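You operate a simulated robot arm through the tools that you are given. There is no shell and no other tool. Be economical: measure what you need, move in short steps, check, and stop when the job is done.

Carry out the task below with a simulated robot arm. There is one attempt and no reset: what you move stays moved.

TASK
Put things in order on the left end of the pine bench. At the end: the clear glass beaker from the left end of the pine bench stands where the clear square bottle stood; the silver small sieve from the left end of the pine bench is on the blue good tray; the cream log card (marked "NET") from the left end of the pine bench stands where the silver small sieve stood; the clear square bottle stands where the cream log card stood; whatever was shut is shut again. Leave all else as you found it, and nothing knocked over.

Only the result counts: the job must be done as asked and must still hold three seconds after the hand-in. Knocking over, shifting, dropping, spilling or breaking anything else fails it.

THE ROBOT
A 6-joint arm with a two-finger parallel gripper, fixed in place. Base frame: the origin is at the foot of the arm, x ahead of it, y to its left, z up; the work surface is at about z = 76.3. Units: cm, degrees, N and s.
With the tool pointing down near the work surface it reaches from about 30 to 74 cm from the base axis. Its first joint turns from -66.0 to 66.0 degrees. Payload 2.45 kg.
The tool frame sits at the grasp point between the pads (the TCP): z along the fingers, y along the line on which they close. The tips reach 2.4 cm beyond it. Largest opening 6.8 cm; finger width 1.7, thickness 1; the body of the gripper, 4 by 7 cm, starts 4.1 cm behind the TCP.
Orientation is that of the tool frame in the base frame, as [roll, pitch, yaw] about the fixed x, y, z axes, in that order (R = Rz(yaw) Ry(pitch) Rx(roll)). With the fingers straight down and closing along the base's y, the tool's x points along the base's -x, its y along +y and its z along -z.

THE INTERFACE
- The arm moves only by the tool play_rows. Its arguments are lists of equal length, an entry for each row: "dr": the turn, a rotation vector about the base's x, y, z in degrees, a list of three; "linear": the shift along the base's x, y, z in cm, a list of three; "fingers": the closure in counts, from 0 (fully open) to 255 (shut). In form: {"dr": [[ax, ay, az], ...], "linear": [[tx, ty, tz], ...], "fingers": [fingers, ...]}. A call has 1 to 8 rows; each row shifts and turns the commanded pose from where the row before left it. Each row takes 0.2 s and may step no farther than 5 cm and 8.6 degrees from the row before; otherwise, or with a gripper value out of range, the whole call is refused. Where a pose cannot be reached the arm comes as near as it can. A force on the tool above 40 N (or 10 N above the force at the start of the call, whichever is more), or a blocked arm, ends the call early, and 0.2 s more pass. The fingers move at their own pace (about 10.8 cm/s each) and stop on an object; they squeeze with about 25 N. The grip force told is the motor's: it shows also when the fingers shut on nothing. Time passes only in rows, and 0.2 s behind the last, so rows that do not move let the fingers close. The reply holds the time, the measured pose of the TCP, the force on the tool along the base axes, the opening and the grip force, in the units named above and with some noise, with the torque about the TCP (base axes, N m) and any sound that the robot's microphone picked up.
- Cameras (640 x 400 px; columns grow to the right, rows downward): "scene" is fixed at [13.98, 39.74, 146.08]; the picture's right is [-0.94, -0.34, 0.00], its down [-0.20, 0.55, -0.81] and it looks along [0.28, -0.76, -0.59] (base axes); focal length 310 px, centre (320, 200). "wrist" rides on the gripper at [8.4, 1.1, -7.5] in the tool frame; the picture's right is [-0.13, 0.99, 0.00], its down [-0.60, -0.08, -0.79] and it looks along [-0.79, -0.10, 0.61] (tool axes); focal length 251 px, centre (320, 200). There is no depth. A picture from a camera that has moved, and an enlarged one, comes with that camera's place and axes in the base frame and with its lens.
- capture(camera): a new picture of that camera. The clock stands still meanwhile.
- zoom(camera, box): a new picture of the part [left, top, right, bottom] of that camera's present view, enlarged. The clock stands still meanwhile.
- sign_off(): hands the job in; it is judged then, once.

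Go step by step. Nothing tells you positions but the pictures and the camera data: compare them with the known pose of the tool, close in by small moves and look again before you grip or let go. The budget is 120 turns and 68 pictures, counting those below and the enlarged ones. Unless the task says otherwise, let go and move clear before handing in, and close with one line.

The tools are called after "Emit:" as a command line: name --argument value ..., lists and objects as JSON in quotes. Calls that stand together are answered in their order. play_rows: Moves the arm, as the interface text tells. Its arguments: {"type":"object","properties":{"dr":{"type":"array"},"linear":{"type":"array"},"fingers":{"type":"array"}},"required":["dr","linear","fingers"]} The other tools are called the same way: capture (camera) takes a picture; zoom (camera, box) takes an enlarged picture of a part of a camera's view; sign_off () hands the job in.

At the start:

```text
time_s: 0.0
ee_pos: [36.9, -18.95, 104.86]
orientation: [180.0, -0.1, 179.9]
contact_force: [0.4, -0.6, 0.3]
wrist_torque: [0.0, 0.0, 0.02]
opening: 6.81
grip_force: 0.0
```

scene: 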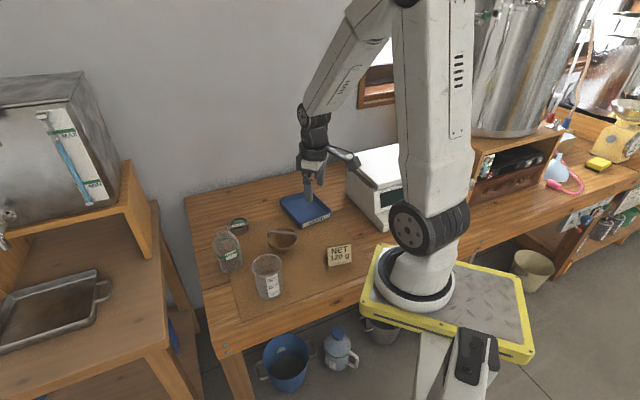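
wrist: 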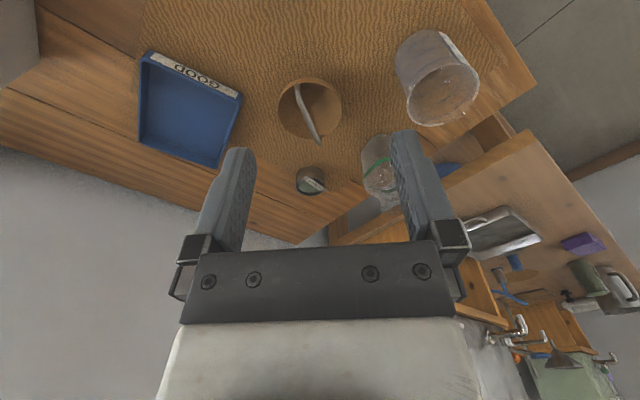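

I see the beaker, the square bottle, a brown bowl with something in it, a small round item, the log card and the blue tray. I'll enlarge the scene to identify the sieve and measure.

Emit:
zoom --camera "scene" --box '[190, 170, 370, 310]'

Emit:
zoom --camera "wrist" --box '[120, 0, 540, 260]'

```text
2.86 times, centred on (280, 240) of scene
camera zoom: at [13.98, 39.74, 146.08], right [-0.94, -0.34, 0.0], down [-0.2, 0.55, -0.81], along [0.28, -0.76, -0.59], focal length 885 px, centre (434, 86)
```

zoom: 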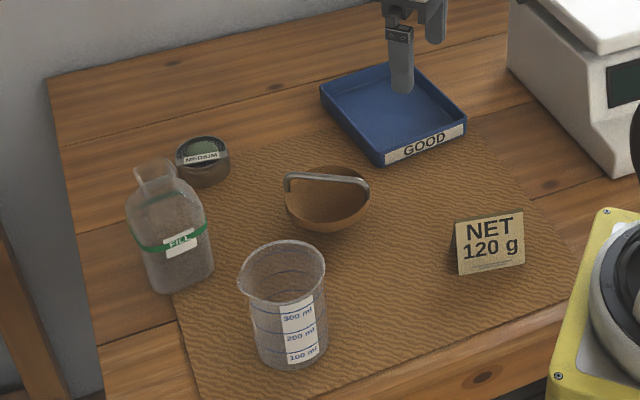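

```text
1.52 times, centred on (330, 130) of wrist
camera zoom: at [28.32, -17.8, 112.37], right [0.13, 0.99, 0.0], down [0.6, -0.08, 0.79], along [0.79, -0.1, -0.61], focal length 383 px, centre (305, 307)
```

zoom: 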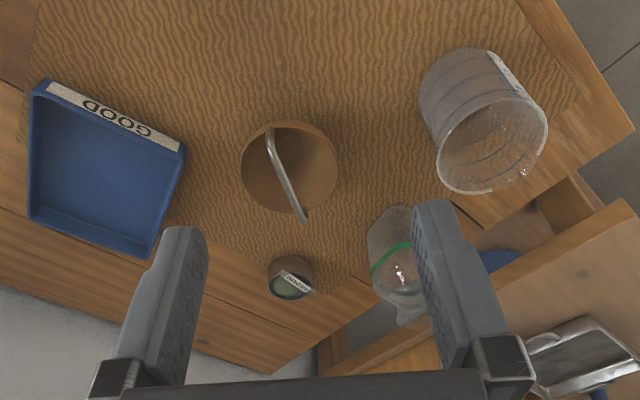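

The candidates for the sieve are the handled bowl near (49,-21) and the small round labelled item near (66,-24). I'll enlarge both to decide.

Emit:
zoom --camera "wrist" --box '[260, 60, 370, 210]'

Emit:
zoom --camera "scene" --box '[220, 205, 310, 260]'

```text
2.67 times, centred on (315, 135) of wrist
camera zoom: at [28.32, -17.8, 112.37], right [0.13, 0.99, 0.0], down [0.6, -0.08, 0.79], along [0.79, -0.1, -0.61], focal length 670 px, centre (333, 373)
```

zoom: 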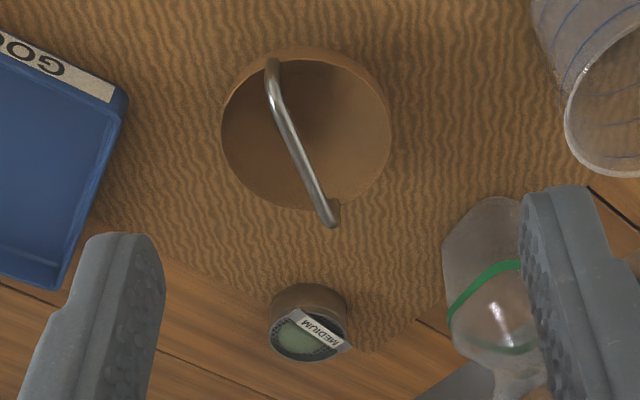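

```text
7.11 times, centred on (265, 232) of scene
camera zoom: at [13.98, 39.74, 146.08], right [-0.94, -0.34, 0.0], down [-0.2, 0.55, -0.81], along [0.28, -0.76, -0.59], focal length 2202 px, centre (711, -31)
```

zoom: 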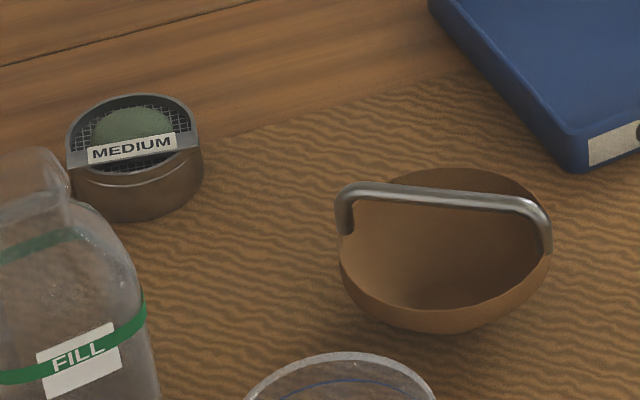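

The mesh ring marked "MEDIUM", near (66.2,-23.8), is the silver sieve. It has powder on it, so it has to stay level. The handled bowl is a bystander. Next I'll move above and short of the sieve to measure it.

Emit:
play_rows --dr '[[0, 0, 0], [0, 0, 0], [0, 0, 0], [0, 0, 0], [0, 0, 0], [0, 0, 0], [0, 0, 0]]' --linear '[[3.85, -0.83, -1.5], [3.85, -0.83, -1.5], [3.85, -0.83, -1.5], [3.85, -0.83, -1.5], [3.85, -0.83, -1.5], [3.85, -0.83, -1.5], [0, 0, 0]]' --fingers '[0, 0, 0, 0, 0, 0, 0]'

Emit:
capture --camera "wrist"

Emit:
zoom --camera "scene" --box '[190, 150, 370, 310]'

```text
time_s: 1.6
ee_pos: [59.95, -23.82, 95.8]
orientation: [180.0, 0.0, 179.9]
contact_force: [-0.8, -0.9, -0.1]
wrist_torque: [0.01, 0.03, 0.01]
opening: 6.81
grip_force: 0.0
```

```text
61 pictures are left
camera wrist: at [51.45, -22.76, 103.36], right [0.13, 0.99, 0.0], down [0.6, -0.08, 0.79], along [0.79, -0.1, -0.61], focal length 251 px, centre (320, 200)
```

wrist: 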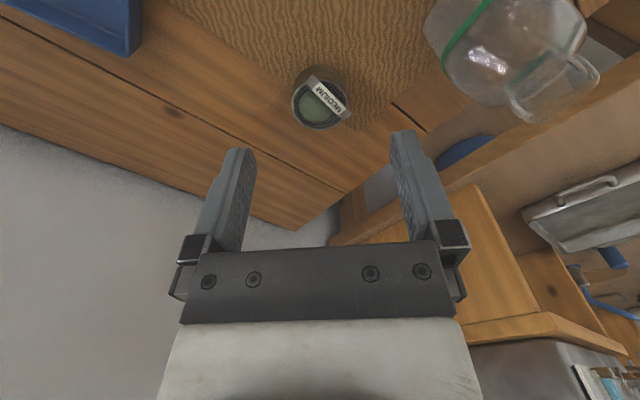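

```text
2.50 times, centred on (280, 230) of scene
camera zoom: at [13.98, 39.74, 146.08], right [-0.94, -0.34, 0.0], down [-0.2, 0.55, -0.81], along [0.28, -0.76, -0.59], focal length 774 px, centre (420, 125)
```

zoom: 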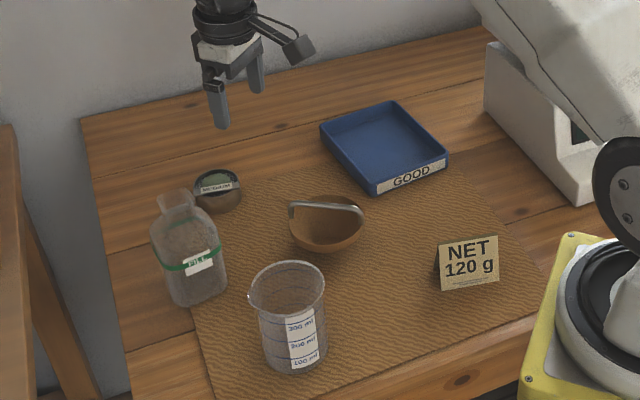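

The sieve lies just ahead of the gripper in the wrist view. I'll enlarge it for an exact centre and diameter.

Emit:
zoom --camera "wrist" --box '[270, 50, 370, 140]'

```text
4.44 times, centred on (320, 95) of wrist
camera zoom: at [51.45, -22.76, 103.36], right [0.13, 0.99, 0.0], down [0.6, -0.08, 0.79], along [0.79, -0.1, -0.61], focal length 1118 px, centre (320, 667)
```

zoom: 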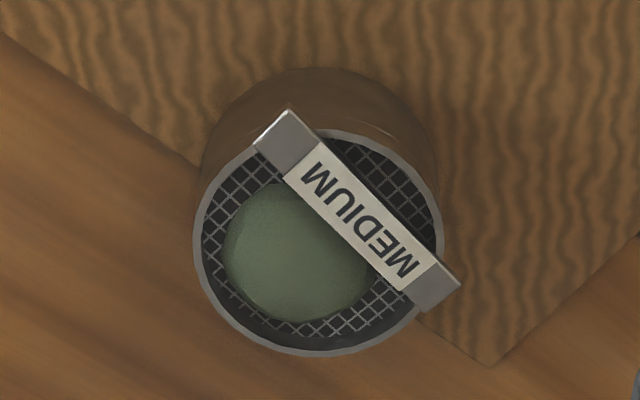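

The sieve is centred at about (66.6,-24.7), about 6 cm across, with its rim near z=79 and a label bar running at about 37°. I'll turn the gripper 37° so it closes square to the bar, line up above, and look.

Emit:
play_rows --dr '[[0, 0, 7.4], [0, 0, 7.4], [0, 0, 7.4], [0, 0, 7.4], [0, 0, 7.4], [0, 0, 0], [0, 0, 0], [0, 0, 0]]' --linear '[[1.33, -0.18, 0], [1.33, -0.18, 0], [1.33, -0.18, 0], [1.33, -0.18, 0], [1.33, -0.18, 0], [0, 0, -4], [0, 0, -4], [0, 0, 0]]' --fingers '[0, 0, 0, 0, 0, 0, 0, 0]'

Emit:
zoom --camera "wrist" --box '[200, 20, 440, 220]'

Emit:
zoom --camera "scene" --box '[200, 170, 290, 260]'

```text
time_s: 3.4
ee_pos: [66.49, -24.73, 87.7]
orientation: [-180.0, -0.1, -143.1]
contact_force: [0.6, -0.1, 0.6]
wrist_torque: [0.0, 0.04, 0.0]
opening: 6.8
grip_force: 0.1
```

```text
2.00 times, centred on (320, 120) of wrist
camera zoom: at [59.12, -28.98, 95.38], right [-0.49, 0.87, 0.0], down [0.53, 0.3, 0.79], along [0.69, 0.39, -0.61], focal length 503 px, centre (320, 360)
```

zoom: 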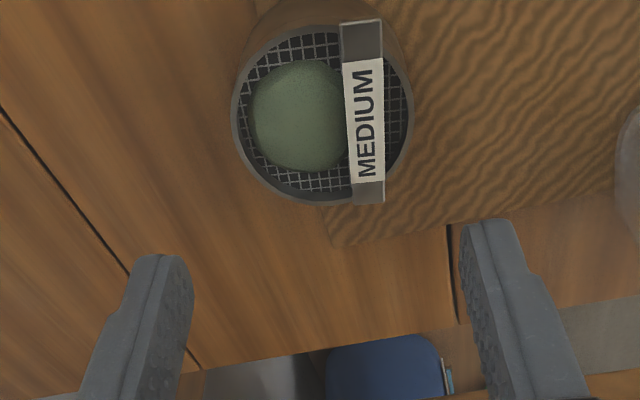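

```text
4.44 times, centred on (245, 215) of scene
camera zoom: at [13.98, 39.74, 146.08], right [-0.94, -0.34, 0.0], down [-0.2, 0.55, -0.81], along [0.28, -0.76, -0.59], focal length 1376 px, centre (653, 133)
```

zoom: 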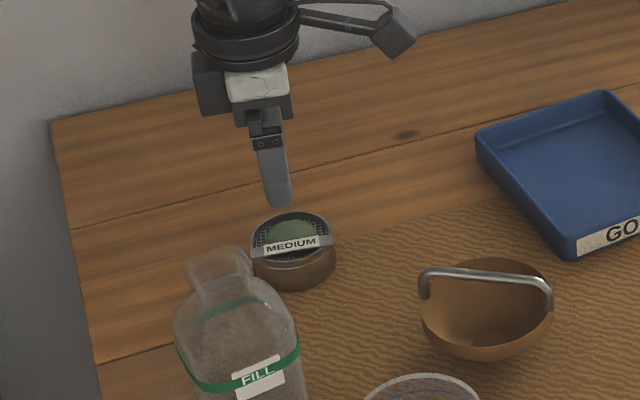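

The gripper is aligned with the sieve to within a few mm. I'll lower around it, stopping first with the tips just below rim level to check.

Emit:
play_rows --dr '[[0, 0, 0], [0, 0, 0], [0, 0, 0], [0, 0, 0]]' --linear '[[-0.16, -0.12, -2], [0, 0, -2], [0, 0, -1.5], [0, 0, 0]]' --fingers '[0, 0, 0, 0]'

Emit:
zoom --camera "wrist" --box '[200, 50, 440, 250]'

```text
time_s: 4.4
ee_pos: [66.45, -24.73, 82.29]
orientation: [-179.9, 0.0, -143.1]
contact_force: [0.7, 0.1, -1.2]
wrist_torque: [0.03, -0.03, -0.02]
opening: 6.83
grip_force: 0.0
```

```text
2.00 times, centred on (320, 150) of wrist
camera zoom: at [58.97, -29.03, 89.86], right [-0.49, 0.87, 0.0], down [0.53, 0.3, 0.79], along [0.69, 0.39, -0.61], focal length 503 px, centre (320, 300)
```

zoom: 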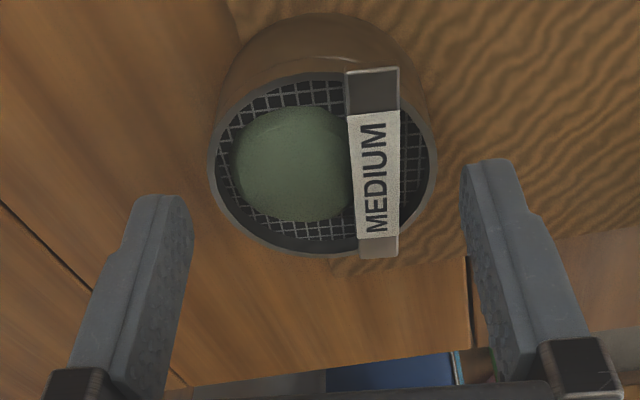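

Clearance looks even on both sides, and the sieve is 6.0 cm wide. I'll lower the rest of the way and close gently.

Emit:
play_rows --dr '[[0, 0, 0], [0, 0, 0], [0, 0, 0], [0, 0, 0], [0, 0, 0], [0, 0, 0]]' --linear '[[-0.2, -0.15, 0], [0, 0, -1], [0, 0, -1], [0, 0, -1], [0, 0, 0], [0, 0, 0]]' --fingers '[0, 0, 0, 0, 0, 0]'

Emit:
zoom --camera "wrist" --box '[200, 80, 440, 280]'

```text
time_s: 5.8
ee_pos: [66.18, -25.03, 79.26]
orientation: [180.0, 0.0, -143.0]
contact_force: [0.9, 0.9, -0.1]
wrist_torque: [0.03, -0.01, 0.03]
opening: 6.79
grip_force: 0.0
```

```text
2.00 times, centred on (320, 180) of wrist
camera zoom: at [58.75, -29.21, 86.84], right [-0.49, 0.87, 0.0], down [0.53, 0.3, 0.79], along [0.69, 0.39, -0.61], focal length 503 px, centre (320, 240)
```

zoom: 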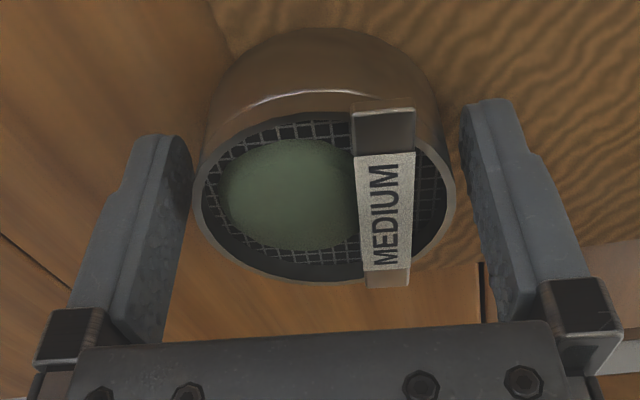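

The fingers straddle the sieve evenly. Closing in steps.

Emit:
play_rows --dr '[[0, 0, 0], [0, 0, 0], [0, 0, 0], [0, 0, 0], [0, 0, 0]]' --linear '[[0, 0, 0], [0, 0, 0], [0, 0, 0], [0, 0, 0], [0, 0, 0]]' --fingers '[20, 30, 60, 120, 120]'

```text
time_s: 7.0
ee_pos: [66.14, -25.0, 79.23]
orientation: [-179.9, 0.1, -143.0]
contact_force: [1.0, -0.1, -0.5]
wrist_torque: [-0.02, 0.01, -0.01]
opening: 5.76
grip_force: 25.4
```

Held at 5.76 cm. I'll lift slowly, keeping it level, and check.

Emit:
play_rows --dr '[[0, 0, 0], [0, 0, 0], [0, 0, 0], [0, 0, 0], [0, 0, 0], [0, 0, 0], [0, 0, 0]]' --linear '[[0, 0, 0.5], [0, 0, 1], [0, 0, 1.5], [0, 0, 2], [0, 0, 2], [0, 0, 1.5], [0, 0, 0.5]]' --fingers '[120, 120, 120, 120, 120, 120, 120]'

Emit:
zoom --camera "scene" --box '[200, 150, 350, 260]'

```text
time_s: 8.6
ee_pos: [65.99, -24.95, 88.3]
orientation: [-180.0, 0.0, -143.0]
contact_force: [-0.3, 0.0, -1.6]
wrist_torque: [0.0, 0.03, 0.03]
opening: 5.78
grip_force: 25.5
```

```text
3.64 times, centred on (275, 205) of scene
camera zoom: at [13.98, 39.74, 146.08], right [-0.94, -0.34, 0.0], down [-0.2, 0.55, -0.81], along [0.28, -0.76, -0.59], focal length 1126 px, centre (484, 182)
```

zoom: 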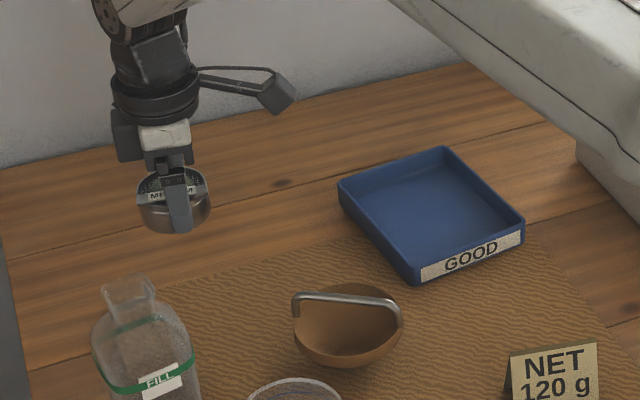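

The sieve is held level. I'll carry it to above the tray centre, about (50,-42), with soft ramps.

Emit:
play_rows --dr '[[0, 0, 0], [0, 0, 0], [0, 0, 0], [0, 0, 0], [0, 0, 0], [0, 0, 0], [0, 0, 0], [0, 0, 0]]' --linear '[[-0.97, -1.02, 0], [-1.93, -2.05, 0], [-2.58, -2.73, 0], [-2.58, -2.73, 0], [-2.58, -2.73, 0], [-2.58, -2.73, 0], [-1.93, -2.05, 0], [-0.97, -1.02, 0]]' --fingers '[120, 120, 120, 120, 120, 120, 120, 120]'

Emit:
capture --camera "wrist"

Emit:
zoom --camera "scene" --box '[230, 130, 380, 240]'

```text
time_s: 10.4
ee_pos: [49.98, -42.09, 88.39]
orientation: [-180.0, -0.1, -143.1]
contact_force: [0.5, 0.1, -1.5]
wrist_torque: [0.0, 0.02, -0.01]
opening: 5.78
grip_force: 24.8
```

```text
53 pictures are left
camera wrist: at [42.61, -46.35, 95.9], right [-0.49, 0.87, 0.0], down [0.53, 0.3, 0.79], along [0.69, 0.39, -0.61], focal length 251 px, centre (320, 200)
```

wrist: 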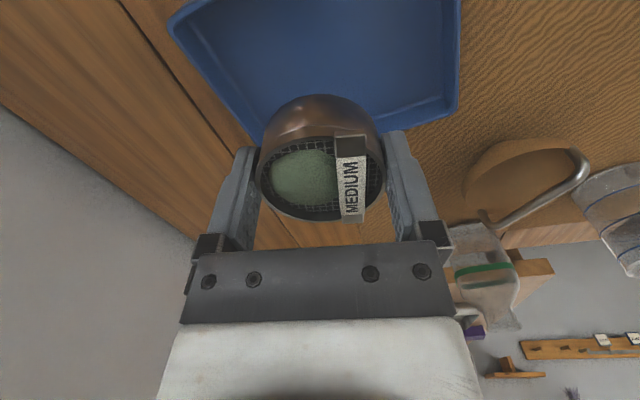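

```text
3.64 times, centred on (305, 185) of scene
camera zoom: at [13.98, 39.74, 146.08], right [-0.94, -0.34, 0.0], down [-0.2, 0.55, -0.81], along [0.28, -0.76, -0.59], focal length 1126 px, centre (374, 254)
```

zoom: 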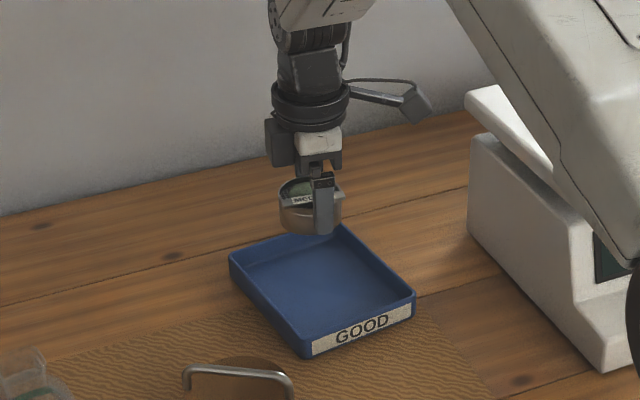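

The sieve is over the tray. I'll lower it to just above the floor, then feel for contact.

Emit:
play_rows --dr '[[0, 0, 0], [0, 0, 0], [0, 0, 0], [0, 0, 0], [0, 0, 0], [0, 0, 0]]' --linear '[[0, 0, -1], [0, 0, -2], [0, 0, -2], [0, 0, -2], [0, 0, -1.1], [0, 0, 0]]' --fingers '[120, 120, 120, 120, 120, 120]'

Emit:
play_rows --dr '[[0, 0, 0], [0, 0, 0]]' --linear '[[0, 0, -0.2], [0, 0, 0]]' --fingers '[120, 120]'

Emit:
play_rows --dr '[[0, 0, 0], [0, 0, 0]]' --linear '[[0, 0, -0.2], [0, 0, 0]]' --fingers '[120, 120]'

```text
time_s: 11.8
ee_pos: [50.11, -41.95, 80.22]
orientation: [-180.0, -0.1, -143.0]
contact_force: [-0.5, -0.7, -0.8]
wrist_torque: [-0.01, 0.01, 0.03]
opening: 5.76
grip_force: 24.7
```

```text
time_s: 12.4
ee_pos: [50.0, -42.02, 80.04]
orientation: [180.0, 0.0, -143.0]
contact_force: [-0.4, 0.8, 0.0]
wrist_torque: [-0.01, 0.02, 0.0]
opening: 5.79
grip_force: 25.1
```

```text
time_s: 13.0
ee_pos: [50.11, -42.09, 79.84]
orientation: [180.0, 0.1, -143.0]
contact_force: [-0.4, -0.7, -1.0]
wrist_torque: [0.0, 0.03, -0.01]
opening: 5.76
grip_force: 24.7
```

No contact yet, so I'll keep easing down.

Emit:
play_rows --dr '[[0, 0, 0], [0, 0, 0]]' --linear '[[0, 0, -0.15], [0, 0, 0]]' --fingers '[120, 120]'

Emit:
play_rows --dr '[[0, 0, 0], [0, 0, 0]]' --linear '[[0, 0, -0.1], [0, 0, 0]]' --fingers '[120, 120]'

Emit:
zoom --camera "scene" --box '[270, 160, 350, 230]'

```text
time_s: 13.6
ee_pos: [50.12, -42.12, 79.8]
orientation: [-179.9, 0.0, -143.0]
contact_force: [-1.5, 2.6, 9.3]
wrist_torque: [0.14, 0.06, 0.02]
opening: 5.79
grip_force: 25.0
```

```text
time_s: 14.2
ee_pos: [50.02, -42.05, 79.78]
orientation: [-179.8, 0.0, -143.0]
contact_force: [-4.9, 3.3, 23.3]
wrist_torque: [0.26, 0.18, 0.03]
opening: 5.77
grip_force: 24.7
```

```text
5.71 times, centred on (310, 195) of scene
camera zoom: at [13.93, 39.78, 146.08], right [-0.94, -0.34, 0.0], down [-0.2, 0.55, -0.81], along [0.28, -0.76, -0.59], focal length 1769 px, centre (377, 229)
```

zoom: 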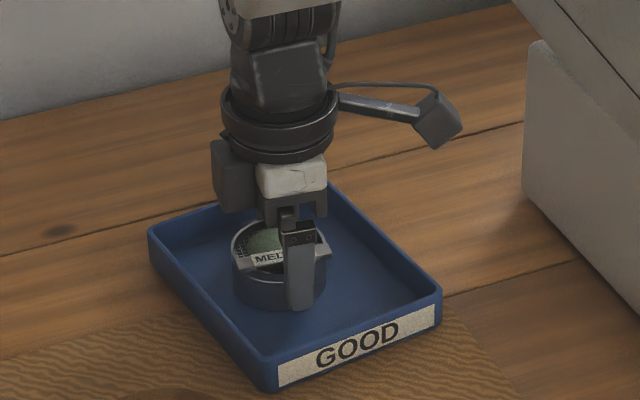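

The sieve is seated on the tray floor. I'll back off the press, open slowly, then rise straight up.

Emit:
play_rows --dr '[[0, 0, 0], [0, 0, 0], [0, 0, 0], [0, 0, 0], [0, 0, 0]]' --linear '[[0, 0, 0.17], [0, 0, 0], [0, 0, 0], [0, 0, 0], [0, 0, 0]]' --fingers '[120, 120, 40, 0, 0]'

Emit:
play_rows --dr '[[0, 0, 0], [0, 0, 0], [0, 0, 0], [0, 0, 0], [0, 0, 0], [0, 0, 0], [0, 0, 0]]' --linear '[[0, 0, 1], [0, 0, 2], [0, 0, 3], [0, 0, 4], [0, 0, 4], [0, 0, 4], [0, 0, 0]]' --fingers '[0, 0, 0, 0, 0, 0, 0]'

Emit:
zoom --camera "scene" --box '[240, 150, 380, 280]'

```text
time_s: 15.4
ee_pos: [49.99, -41.91, 79.64]
orientation: [179.9, 0.0, -143.0]
contact_force: [0.1, -0.5, 0.3]
wrist_torque: [0.01, 0.05, -0.05]
opening: 6.8
grip_force: 0.1
```

```text
time_s: 17.0
ee_pos: [50.1, -42.09, 97.81]
orientation: [179.8, 0.0, -143.0]
contact_force: [-0.1, -0.1, -0.2]
wrist_torque: [-0.01, 0.02, 0.03]
opening: 6.79
grip_force: 0.0
```

```text
3.08 times, centred on (310, 215) of scene
camera zoom: at [13.98, 39.74, 146.08], right [-0.94, -0.34, 0.0], down [-0.2, 0.55, -0.81], along [0.28, -0.76, -0.59], focal length 953 px, centre (351, 154)
```

zoom: 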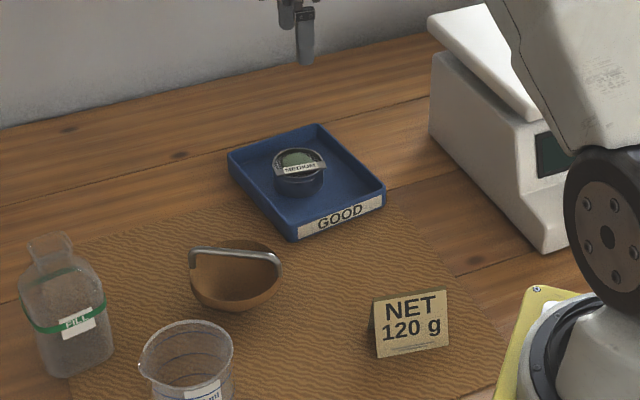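

The sieve sits upright on the tray. Next is the folded card near (31,-23), with its ridge at about 31°. I'll move above it and look closely.

Emit:
play_rows --dr '[[0, 0, -1], [0, 0, -1], [0, 0, -1], [0, 0, -1], [0, 0, -1], [0, 0, -1], [0, 0, 0], [0, 0, 0]]' --linear '[[-2.73, 2.7, 0], [-2.73, 2.7, 0], [-2.73, 2.7, 0], [-2.73, 2.7, 0], [-2.73, 2.7, 0], [-2.73, 2.7, 0], [-2.73, 2.7, 0], [0, 0, 0]]' --fingers '[0, 0, 0, 0, 0, 0, 0, 0]'

Emit:
capture --camera "wrist"

Emit:
zoom --camera "scene" --box '[310, 220, 380, 290]'

```text
time_s: 18.8
ee_pos: [30.97, -23.26, 97.89]
orientation: [179.9, 0.0, -149.0]
contact_force: [-0.1, 0.3, -0.4]
wrist_torque: [0.04, -0.01, -0.05]
opening: 6.8
grip_force: 0.1
```

```text
49 pictures are left
camera wrist: at [23.1, -26.66, 105.3], right [-0.4, 0.92, 0.0], down [0.56, 0.24, 0.79], along [0.73, 0.32, -0.61], focal length 251 px, centre (320, 200)
```

wrist: 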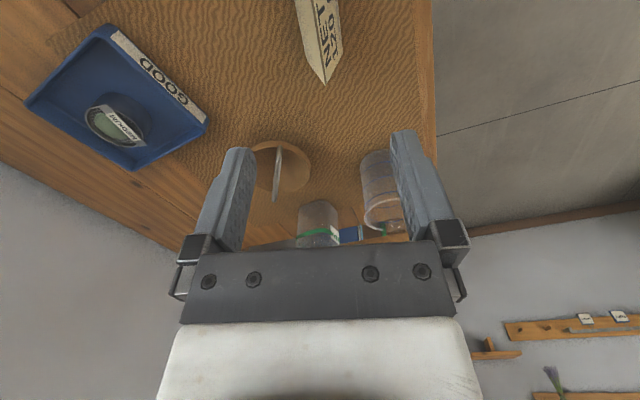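

```text
5.71 times, centred on (345, 255) of scene
camera zoom: at [13.98, 39.74, 146.08], right [-0.94, -0.34, 0.0], down [-0.2, 0.55, -0.81], along [0.28, -0.76, -0.59], focal length 1769 px, centre (177, -114)
```

zoom: 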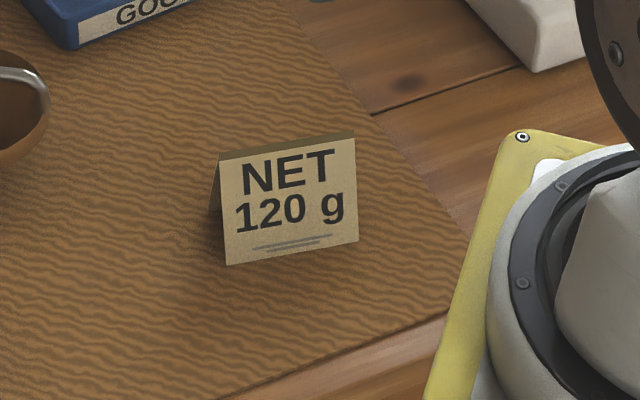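

The card is only partly in the wrist view, so I'll back the tool off along the ridge to see it whole.

Emit:
play_rows --dr '[[0, 0, 0], [0, 0, 0], [0, 0, 0], [0, 0, 0]]' --linear '[[-2.5, -1.5, 0], [-2.5, -1.5, 0], [-2, -1.2, 0], [0, 0, 0]]' --fingers '[0, 0, 0, 0]'

Emit:
zoom --camera "wrist" --box '[240, 0, 400, 120]'

```text
time_s: 19.8
ee_pos: [24.31, -27.14, 97.81]
orientation: [-180.0, -0.1, -149.0]
contact_force: [-0.6, 0.1, 0.2]
wrist_torque: [0.01, 0.01, 0.01]
opening: 6.8
grip_force: 0.0
out of reach, approached as far as the arm can: row 3
```

```text
3.33 times, centred on (320, 60) of wrist
camera zoom: at [16.59, -30.52, 105.3], right [-0.4, 0.92, 0.0], down [0.56, 0.24, 0.79], along [0.73, 0.32, -0.61], focal length 838 px, centre (320, 667)
```

zoom: 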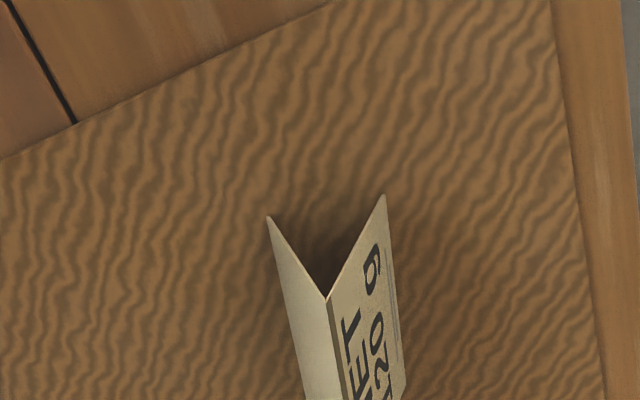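

The card is centred at about (31.25,-23.3), its ridge at 31°, its base 4 cm deep and its height about 5.9 cm. I'll move over it and pinch low across the fold.

Emit:
play_rows --dr '[[0, 0, 0], [0, 0, 0], [0, 0, 0], [0, 0, 0], [0, 0, 0]]' --linear '[[3.47, 1.92, 0], [3.47, 1.92, 0], [0, 0, -4], [0, 0, -3], [0, 0, 0]]' --fingers '[0, 0, 0, 0, 0]'

Emit:
zoom --camera "wrist" --box '[220, 0, 420, 200]'

Emit:
zoom --camera "scene" --box '[310, 190, 390, 280]'

```text
time_s: 21.0
ee_pos: [31.22, -23.27, 90.82]
orientation: [180.0, 0.0, -148.9]
contact_force: [0.5, 0.8, -0.1]
wrist_torque: [-0.02, 0.02, 0.0]
opening: 6.79
grip_force: 0.0
```

```text
2.00 times, centred on (320, 100) of wrist
camera zoom: at [23.56, -26.7, 98.31], right [-0.4, 0.92, 0.0], down [0.56, 0.24, 0.79], along [0.73, 0.32, -0.61], focal length 503 px, centre (320, 400)
```

zoom: 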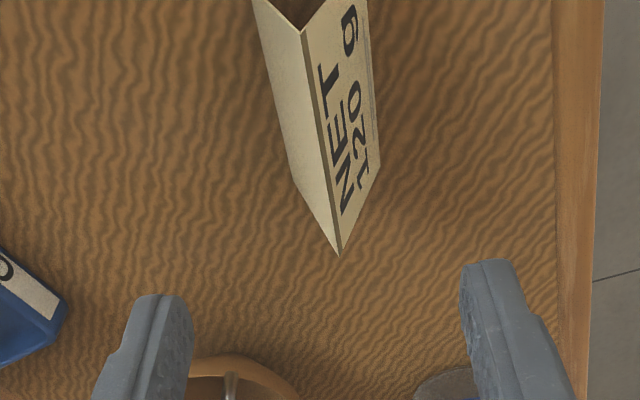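

```text
4.44 times, centred on (350, 235) of scene
camera zoom: at [13.98, 39.74, 146.08], right [-0.94, -0.34, 0.0], down [-0.2, 0.55, -0.81], along [0.28, -0.76, -0.59], focal length 1376 px, centre (187, 44)
```

zoom: 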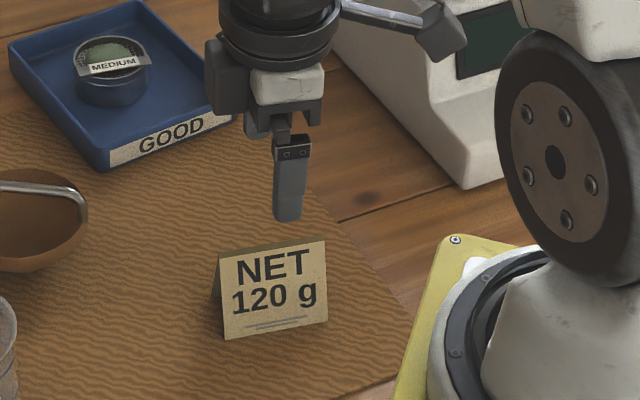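

It's well centred. I'll descend so the fingers straddle the fold, with the tips about 3 mm above the bench.

Emit:
play_rows --dr '[[0, 0, 1.5], [0, 0, 0], [0, 0, 0], [0, 0, 0], [0, 0, 0]]' --linear '[[-0.05, 0.03, -4], [0, 0, -4], [0, 0, -2.5], [0, 0, -1.2], [0, 0, 0]]' --fingers '[0, 0, 0, 0, 0]'

Emit:
capture --camera "wrist"

```text
time_s: 22.2
ee_pos: [31.24, -23.3, 79.08]
orientation: [180.0, 0.0, -147.5]
contact_force: [0.4, 0.2, -0.3]
wrist_torque: [-0.01, -0.05, 0.01]
opening: 6.8
grip_force: 0.1
```

```text
44 pictures are left
camera wrist: at [23.59, -26.9, 86.54], right [-0.42, 0.91, 0.0], down [0.55, 0.26, 0.79], along [0.72, 0.34, -0.61], focal length 251 px, centre (320, 200)
```

wrist: 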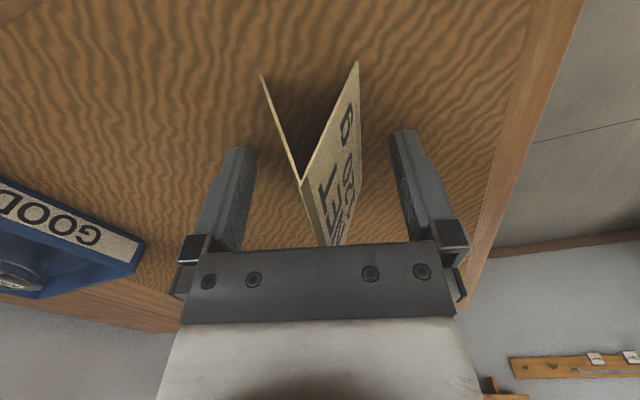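

The fingers straddle the card. Closing gradually.

Emit:
play_rows --dr '[[0, 0, 0], [0, 0, 0], [0, 0, 0], [0, 0, 0], [0, 0, 0], [0, 0, 0]]' --linear '[[0, 0, 0], [0, 0, 0], [0, 0, 0], [0, 0, 0], [0, 0, 0], [0, 0, 0]]' --fingers '[60, 90, 110, 130, 160, 160]'

Emit:
capture --camera "wrist"

```text
time_s: 23.6
ee_pos: [31.19, -23.32, 79.06]
orientation: [179.9, 0.1, -147.5]
contact_force: [-0.1, -0.9, 0.0]
wrist_torque: [0.01, 0.04, 0.0]
opening: 3.54
grip_force: 25.3
```

```text
43 pictures are left
camera wrist: at [23.58, -26.89, 86.57], right [-0.42, 0.91, 0.0], down [0.55, 0.26, 0.79], along [0.72, 0.34, -0.61], focal length 251 px, centre (320, 200)
```

wrist: 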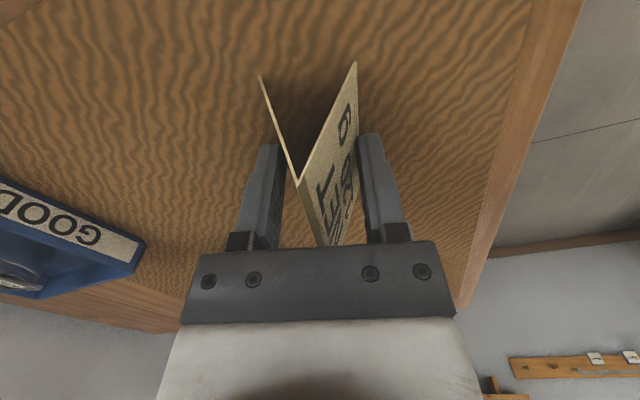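

Gripped at 3.54 cm. I'll lift slowly and check for slip.

Emit:
play_rows --dr '[[0, 0, 0], [0, 0, 0], [0, 0, 0], [0, 0, 0], [0, 0, 0], [0, 0, 0]]' --linear '[[0, 0, 0.5], [0, 0, 1], [0, 0, 1.5], [0, 0, 1], [0, 0, 0.5], [0, 0, 0]]' --fingers '[160, 160, 160, 160, 160, 160]'

Emit:
capture --camera "wrist"

```text
time_s: 25.0
ee_pos: [31.29, -23.37, 83.55]
orientation: [179.9, 0.0, -147.5]
contact_force: [0.2, 0.3, -0.2]
wrist_torque: [-0.03, 0.02, 0.0]
opening: 3.52
grip_force: 25.0
```

```text
42 pictures are left
camera wrist: at [23.58, -26.87, 91.12], right [-0.42, 0.91, 0.0], down [0.55, 0.26, 0.79], along [0.72, 0.34, -0.61], focal length 251 px, centre (320, 200)
```

wrist: 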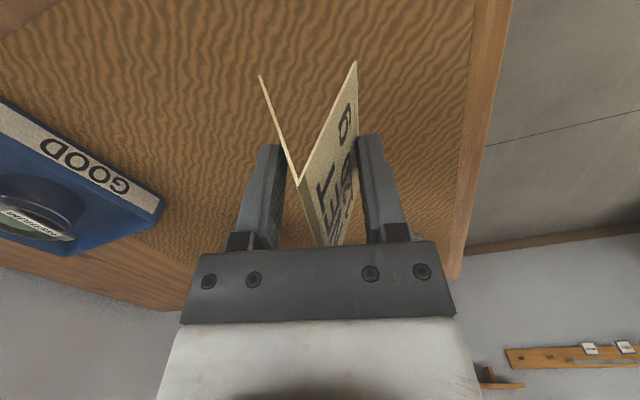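

No slip. I'll lift higher and carry it over the bowl to the sieve's old spot at (66.2,-25.0).

Emit:
play_rows --dr '[[0, 0, 0], [0, 0, 0], [0, 0, 0], [0, 0, 0], [0, 0, 0], [0, 0, 0], [0, 0, 0]]' --linear '[[0, 0, 2], [0, 0, 3.5], [0, 0, 3.5], [2, -0.1, 2.5], [3.5, -0.2, 1.5], [4, -0.2, 0], [4, -0.2, 0]]' --fingers '[160, 160, 160, 160, 160, 160, 160]'

Emit:
play_rows --dr '[[0, 0, 0], [0, 0, 0], [0, 0, 0], [0, 0, 0], [0, 0, 0], [0, 0, 0], [0, 0, 0]]' --linear '[[3, -0.1, 0], [4, -0.2, 0], [4.4, -0.2, 0], [4, -0.2, 0], [4, -0.2, 0], [2, -0.05, 0], [0, 0, 0]]' --fingers '[160, 160, 160, 160, 160, 160, 160]'

Emit:
zoom --camera "scene" --box '[190, 150, 350, 280]'

```text
time_s: 26.6
ee_pos: [44.81, -24.08, 96.6]
orientation: [-180.0, 0.0, -147.4]
contact_force: [0.5, 0.4, -0.6]
wrist_torque: [0.0, -0.02, -0.02]
opening: 3.49
grip_force: 25.4
```

```text
time_s: 28.2
ee_pos: [66.28, -24.91, 96.59]
orientation: [180.0, 0.0, -147.5]
contact_force: [0.1, 0.0, 0.3]
wrist_torque: [-0.05, 0.02, -0.03]
opening: 3.49
grip_force: 24.7
```

```text
3.08 times, centred on (270, 215) of scene
camera zoom: at [13.98, 39.74, 146.08], right [-0.94, -0.34, 0.0], down [-0.2, 0.55, -0.81], along [0.28, -0.76, -0.59], focal length 953 px, centre (474, 154)
```

zoom: 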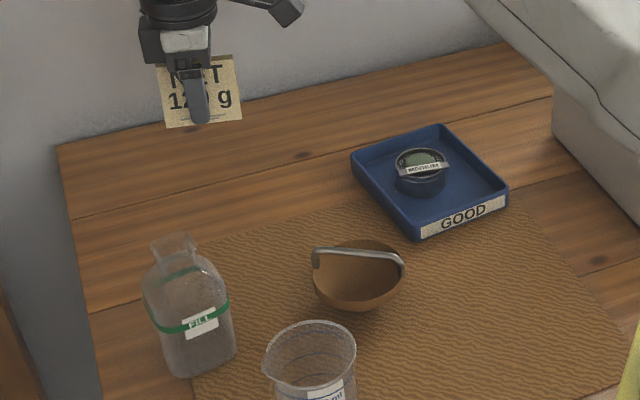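

The card is upright over its target. I'll lower to just above the surface and check the grip in the wrist view.

Emit:
play_rows --dr '[[0, 0, 0], [0, 0, 0], [0, 0, 0], [0, 0, 0], [0, 0, 0], [0, 0, 0], [0, 0, 0]]' --linear '[[-0.05, -0.05, -2], [0, 0, -4], [0, 0, -4], [0, 0, -4], [0, 0, -2], [0, 0, -0.9], [0, 0, 0]]' --fingers '[160, 160, 160, 160, 160, 160, 160]'

Emit:
capture --camera "wrist"

```text
time_s: 29.8
ee_pos: [66.26, -24.94, 79.7]
orientation: [-179.9, 0.0, -147.6]
contact_force: [0.2, -0.3, 0.9]
wrist_torque: [-0.02, 0.02, -0.01]
opening: 3.47
grip_force: 24.7
```

```text
40 pictures are left
camera wrist: at [58.46, -28.6, 87.19], right [-0.42, 0.91, 0.0], down [0.55, 0.26, 0.79], along [0.72, 0.34, -0.61], focal length 251 px, centre (320, 200)
```

wrist: 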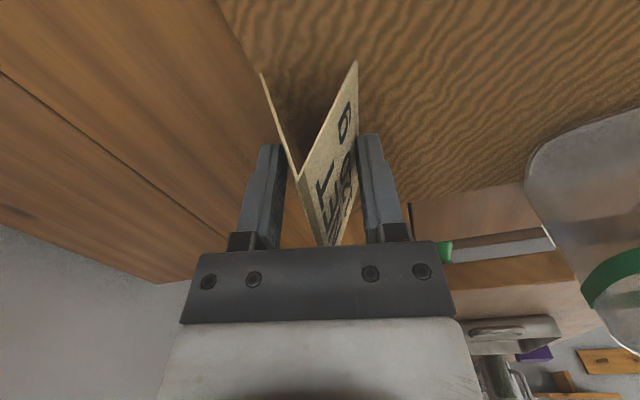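

The card is nearly down. I'll feel for the surface in small steps.

Emit:
play_rows --dr '[[0, 0, 0], [0, 0, 0]]' --linear '[[0, 0, -0.25], [0, 0, 0]]' --fingers '[160, 160]'

Emit:
play_rows --dr '[[0, 0, 0], [0, 0, 0]]' --linear '[[0, 0, -0.15], [0, 0, 0]]' --fingers '[160, 160]'

```text
time_s: 30.4
ee_pos: [66.08, -25.07, 79.51]
orientation: [180.0, 0.0, -147.6]
contact_force: [0.1, 0.0, -0.6]
wrist_torque: [0.02, -0.01, 0.0]
opening: 3.46
grip_force: 24.5
```

```text
time_s: 31.0
ee_pos: [66.21, -25.03, 79.21]
orientation: [180.0, 0.0, -147.6]
contact_force: [-0.9, -0.4, -0.3]
wrist_torque: [-0.02, 0.0, -0.03]
opening: 3.44
grip_force: 25.1
```

Emit:
play_rows --dr '[[0, 0, 0], [0, 0, 0]]' --linear '[[0, 0, -0.12], [0, 0, 0]]' --fingers '[160, 160]'

Emit:
zoom --camera "scene" --box '[210, 180, 280, 250]'

```text
time_s: 31.6
ee_pos: [66.3, -24.99, 79.23]
orientation: [-179.9, 0.0, -147.6]
contact_force: [-0.6, 1.0, 4.2]
wrist_torque: [-0.08, 0.1, -0.09]
opening: 3.43
grip_force: 25.1
```

```text
5.71 times, centred on (245, 215) of scene
camera zoom: at [13.97, 39.74, 146.08], right [-0.94, -0.34, 0.0], down [-0.2, 0.55, -0.81], along [0.28, -0.76, -0.59], focal length 1769 px, centre (749, 114)
```

zoom: 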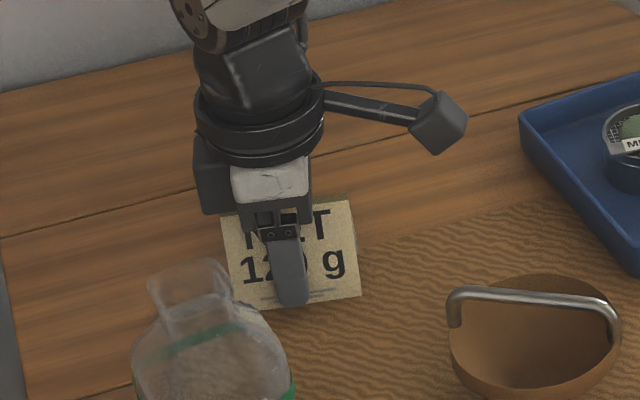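

The card touches down at about 4 N. I'll open gently and rise.

Emit:
play_rows --dr '[[0, 0, 0], [0, 0, 0], [0, 0, 0], [0, 0, 0], [0, 0, 0]]' --linear '[[0, 0, 0], [0, 0, 0], [0, 0, 0], [0, 0, 0], [0, 0, 0]]' --fingers '[118, 100, 50, 0, 0]'

Emit:
play_rows --dr '[[0, 0, 0], [0, 0, 0], [0, 0, 0], [0, 0, 0], [0, 0, 0], [0, 0, 0], [0, 0, 0]]' --linear '[[0, 0, 1], [0, 0, 2], [0, 0, 4], [0, 0, 4], [0, 0, 4], [0, 0, 4], [0, 0, 0]]' --fingers '[0, 0, 0, 0, 0, 0, 0]'

Emit:
zoom --camera "scene" --box '[200, 180, 320, 310]'

Emit:
capture --camera "wrist"

```text
time_s: 32.8
ee_pos: [66.2, -25.05, 79.12]
orientation: [180.0, 0.0, -147.6]
contact_force: [-0.6, 0.4, 0.0]
wrist_torque: [-0.01, -0.01, 0.01]
opening: 6.81
grip_force: 0.1
```

```text
time_s: 34.4
ee_pos: [66.11, -25.06, 98.27]
orientation: [180.0, 0.0, -147.5]
contact_force: [-0.3, -0.4, -0.1]
wrist_torque: [-0.02, 0.0, 0.01]
opening: 6.78
grip_force: 0.0
```

```text
3.08 times, centred on (260, 245) of scene
camera zoom: at [13.98, 39.74, 146.08], right [-0.94, -0.34, 0.0], down [-0.2, 0.55, -0.81], along [0.28, -0.76, -0.59], focal length 953 px, centre (505, 62)
```

zoom: 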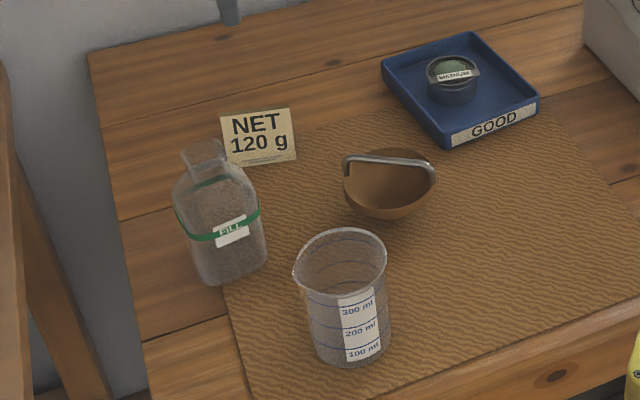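

```text
37 pictures are left
camera wrist: at [58.38, -28.75, 105.75], right [-0.42, 0.91, 0.0], down [0.55, 0.26, 0.79], along [0.72, 0.34, -0.61], focal length 251 px, centre (320, 200)
```

wrist: 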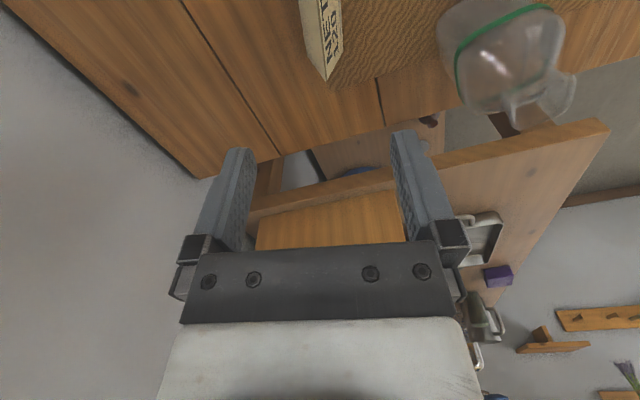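

The card stands in place. Next is the bottle near (60,-10). I'll move to view it from above and behind.

Emit:
play_rows --dr '[[0, 0, 0], [0, 0, 0], [0, 0, 0], [0, 0, 0], [0, 0, 0]]' --linear '[[-3.3, 2.7, 1], [-3.3, 2.7, 1], [-3.3, 2.7, 1], [-3.2, 2.9, 1], [0, 0, 0]]' --fingers '[0, 0, 0, 0, 0]'

Emit:
zoom --camera "wrist" --box '[220, 0, 420, 200]'

Emit:
zoom --camera "scene" --box '[205, 220, 275, 280]'

```text
time_s: 35.6
ee_pos: [53.01, -13.98, 102.14]
orientation: [-179.9, 0.0, -147.5]
contact_force: [-0.1, -0.2, 0.3]
wrist_torque: [-0.02, -0.01, 0.02]
opening: 6.8
grip_force: 0.1
```

```text
2.00 times, centred on (320, 100) of wrist
camera zoom: at [45.23, -17.55, 109.7], right [-0.42, 0.91, 0.0], down [0.55, 0.26, 0.79], along [0.72, 0.34, -0.61], focal length 503 px, centre (320, 400)
```

zoom: 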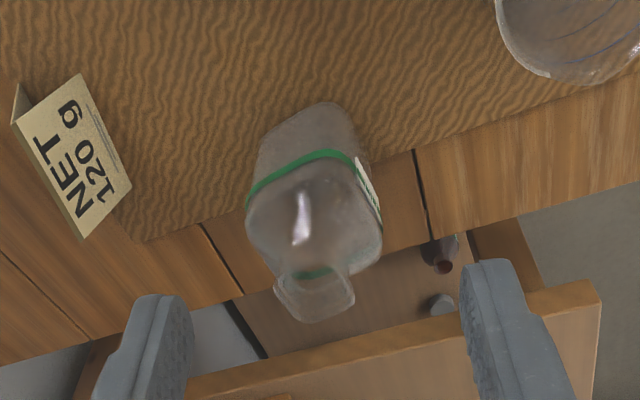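

```text
6.67 times, centred on (240, 250) of scene
camera zoom: at [13.98, 39.74, 146.08], right [-0.94, -0.34, 0.0], down [-0.2, 0.55, -0.81], along [0.28, -0.76, -0.59], focal length 2064 px, centre (853, -133)
```

zoom: 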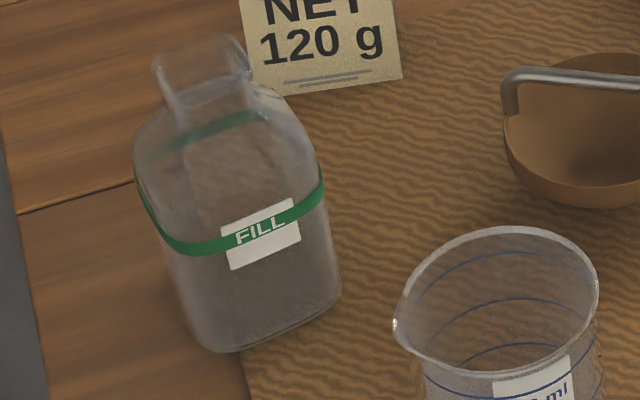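

The bottle's lip is centred at about (60.65,-10.5, z≈90.3) and is about 4 cm wide. I'll take a closer look at the neck's shape and orientation.

Emit:
zoom --camera "wrist" --box '[275, 40, 355, 170]'

Emit:
zoom --camera "scene" --box '[215, 220, 250, 250]'

```text
3.08 times, centred on (315, 105) of wrist
camera zoom: at [45.23, -17.55, 109.7], right [-0.42, 0.91, 0.0], down [0.55, 0.26, 0.79], along [0.72, 0.34, -0.61], focal length 774 px, centre (335, 492)
```

zoom: 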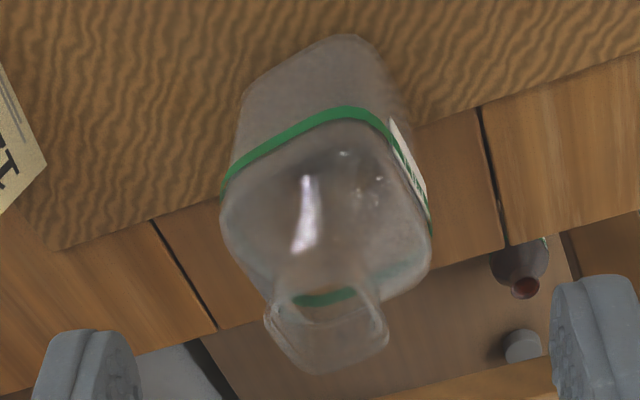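

```text
13.33 times, centred on (232, 235) of scene
camera zoom: at [13.98, 39.74, 146.08], right [-0.94, -0.34, 0.0], down [-0.2, 0.55, -0.81], along [0.28, -0.76, -0.59], focal length 4128 px, centre (1487, -267)
```

zoom: 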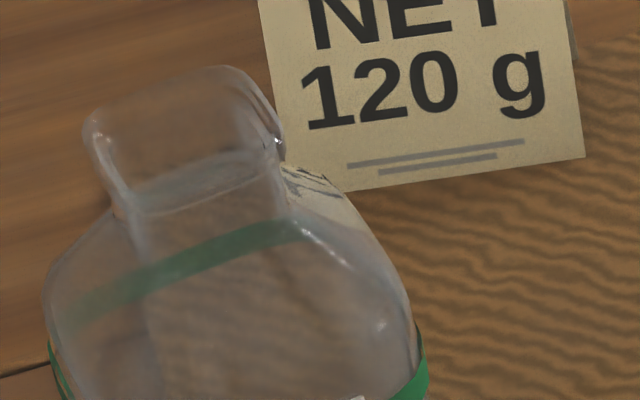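

The lip is a flared rounded square at about (60.6,-10.5), with its sides facing about 140°. I'll turn the gripper 17.5° to match and hover with the tips just above the lip.

Emit:
play_rows --dr '[[0, 0, 6], [0, 0, 6], [0, 0, 5.5], [0, 0, 0], [0, 0, 0], [0, 0, 0]]' --linear '[[2.53, 1.16, 0], [2.53, 1.16, 0], [2.53, 1.16, 0], [0, 0, -3.5], [0, 0, -3.5], [0, 0, 0]]' --fingers '[0, 0, 0, 0, 0, 0]'

Emit:
zoom --camera "wrist" --box '[200, 20, 440, 220]'

Emit:
zoom --camera "scene" --box '[200, 190, 280, 280]'

```text
time_s: 37.0
ee_pos: [60.67, -10.59, 95.28]
orientation: [-180.0, 0.1, -130.1]
contact_force: [0.3, 0.1, -0.3]
wrist_torque: [-0.03, 0.01, 0.0]
opening: 6.78
grip_force: 0.1
```

```text
2.00 times, centred on (320, 120) of wrist
camera zoom: at [54.34, -16.26, 102.71], right [-0.68, 0.74, 0.0], down [0.45, 0.41, 0.79], along [0.58, 0.54, -0.61], focal length 503 px, centre (320, 360)
```

zoom: 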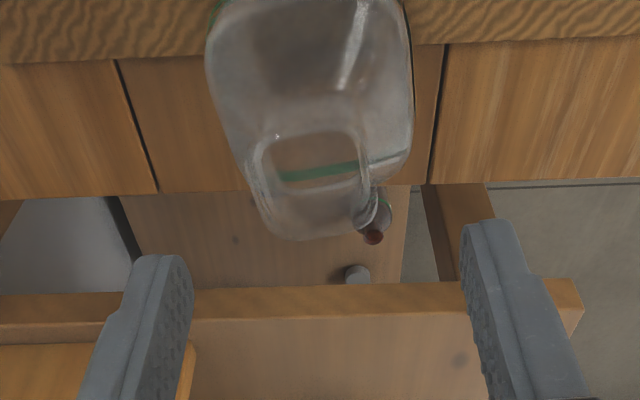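

```text
4.44 times, centred on (240, 235) of scene
camera zoom: at [13.98, 39.74, 146.08], right [-0.94, -0.34, 0.0], down [-0.2, 0.55, -0.81], along [0.28, -0.76, -0.59], focal length 1376 px, centre (676, 44)
```

zoom: 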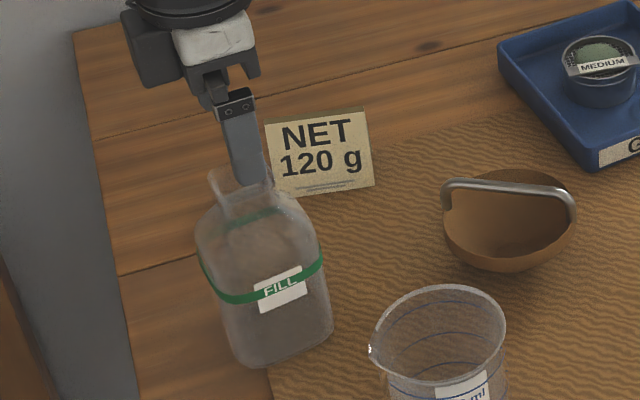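

The lip is centred between the fingers. I'll descend so the tips sit around the neck just above the shoulder.

Emit:
play_rows --dr '[[0, 0, 0], [0, 0, 0], [0, 0, 0], [0, 0, 0]]' --linear '[[-0.1, -0.12, -2], [0, 0, -1.5], [0, 0, -0.8], [0, 0, 0]]' --fingers '[0, 0, 0, 0]'

Emit:
capture --camera "wrist"

Emit:
zoom --camera "scene" --box '[205, 200, 265, 260]'

```text
time_s: 38.0
ee_pos: [60.5, -10.79, 90.87]
orientation: [-180.0, 0.0, -130.0]
contact_force: [0.1, 0.1, -0.1]
wrist_torque: [0.0, 0.01, 0.02]
opening: 6.79
grip_force: 0.0
```

```text
30 pictures are left
camera wrist: at [54.23, -16.41, 98.38], right [-0.68, 0.74, 0.0], down [0.45, 0.41, 0.79], along [0.58, 0.54, -0.61], focal length 251 px, centre (320, 200)
```

wrist: 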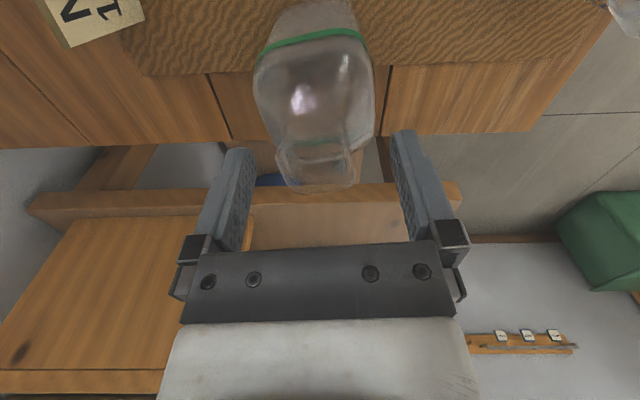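

```text
6.67 times, centred on (235, 230) of scene
camera zoom: at [13.98, 39.74, 146.08], right [-0.94, -0.34, 0.0], down [-0.2, 0.55, -0.81], along [0.28, -0.76, -0.59], focal length 2064 px, centre (887, 0)
```

zoom: 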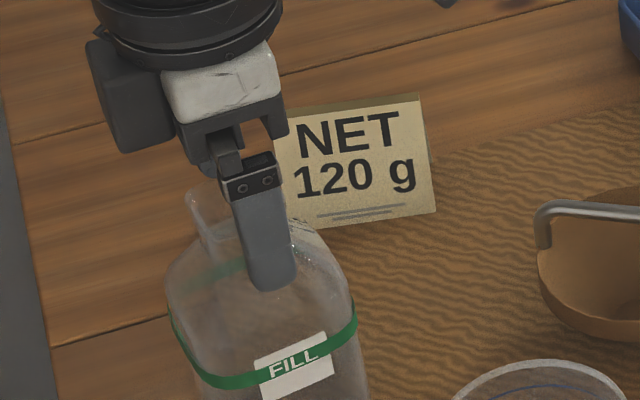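

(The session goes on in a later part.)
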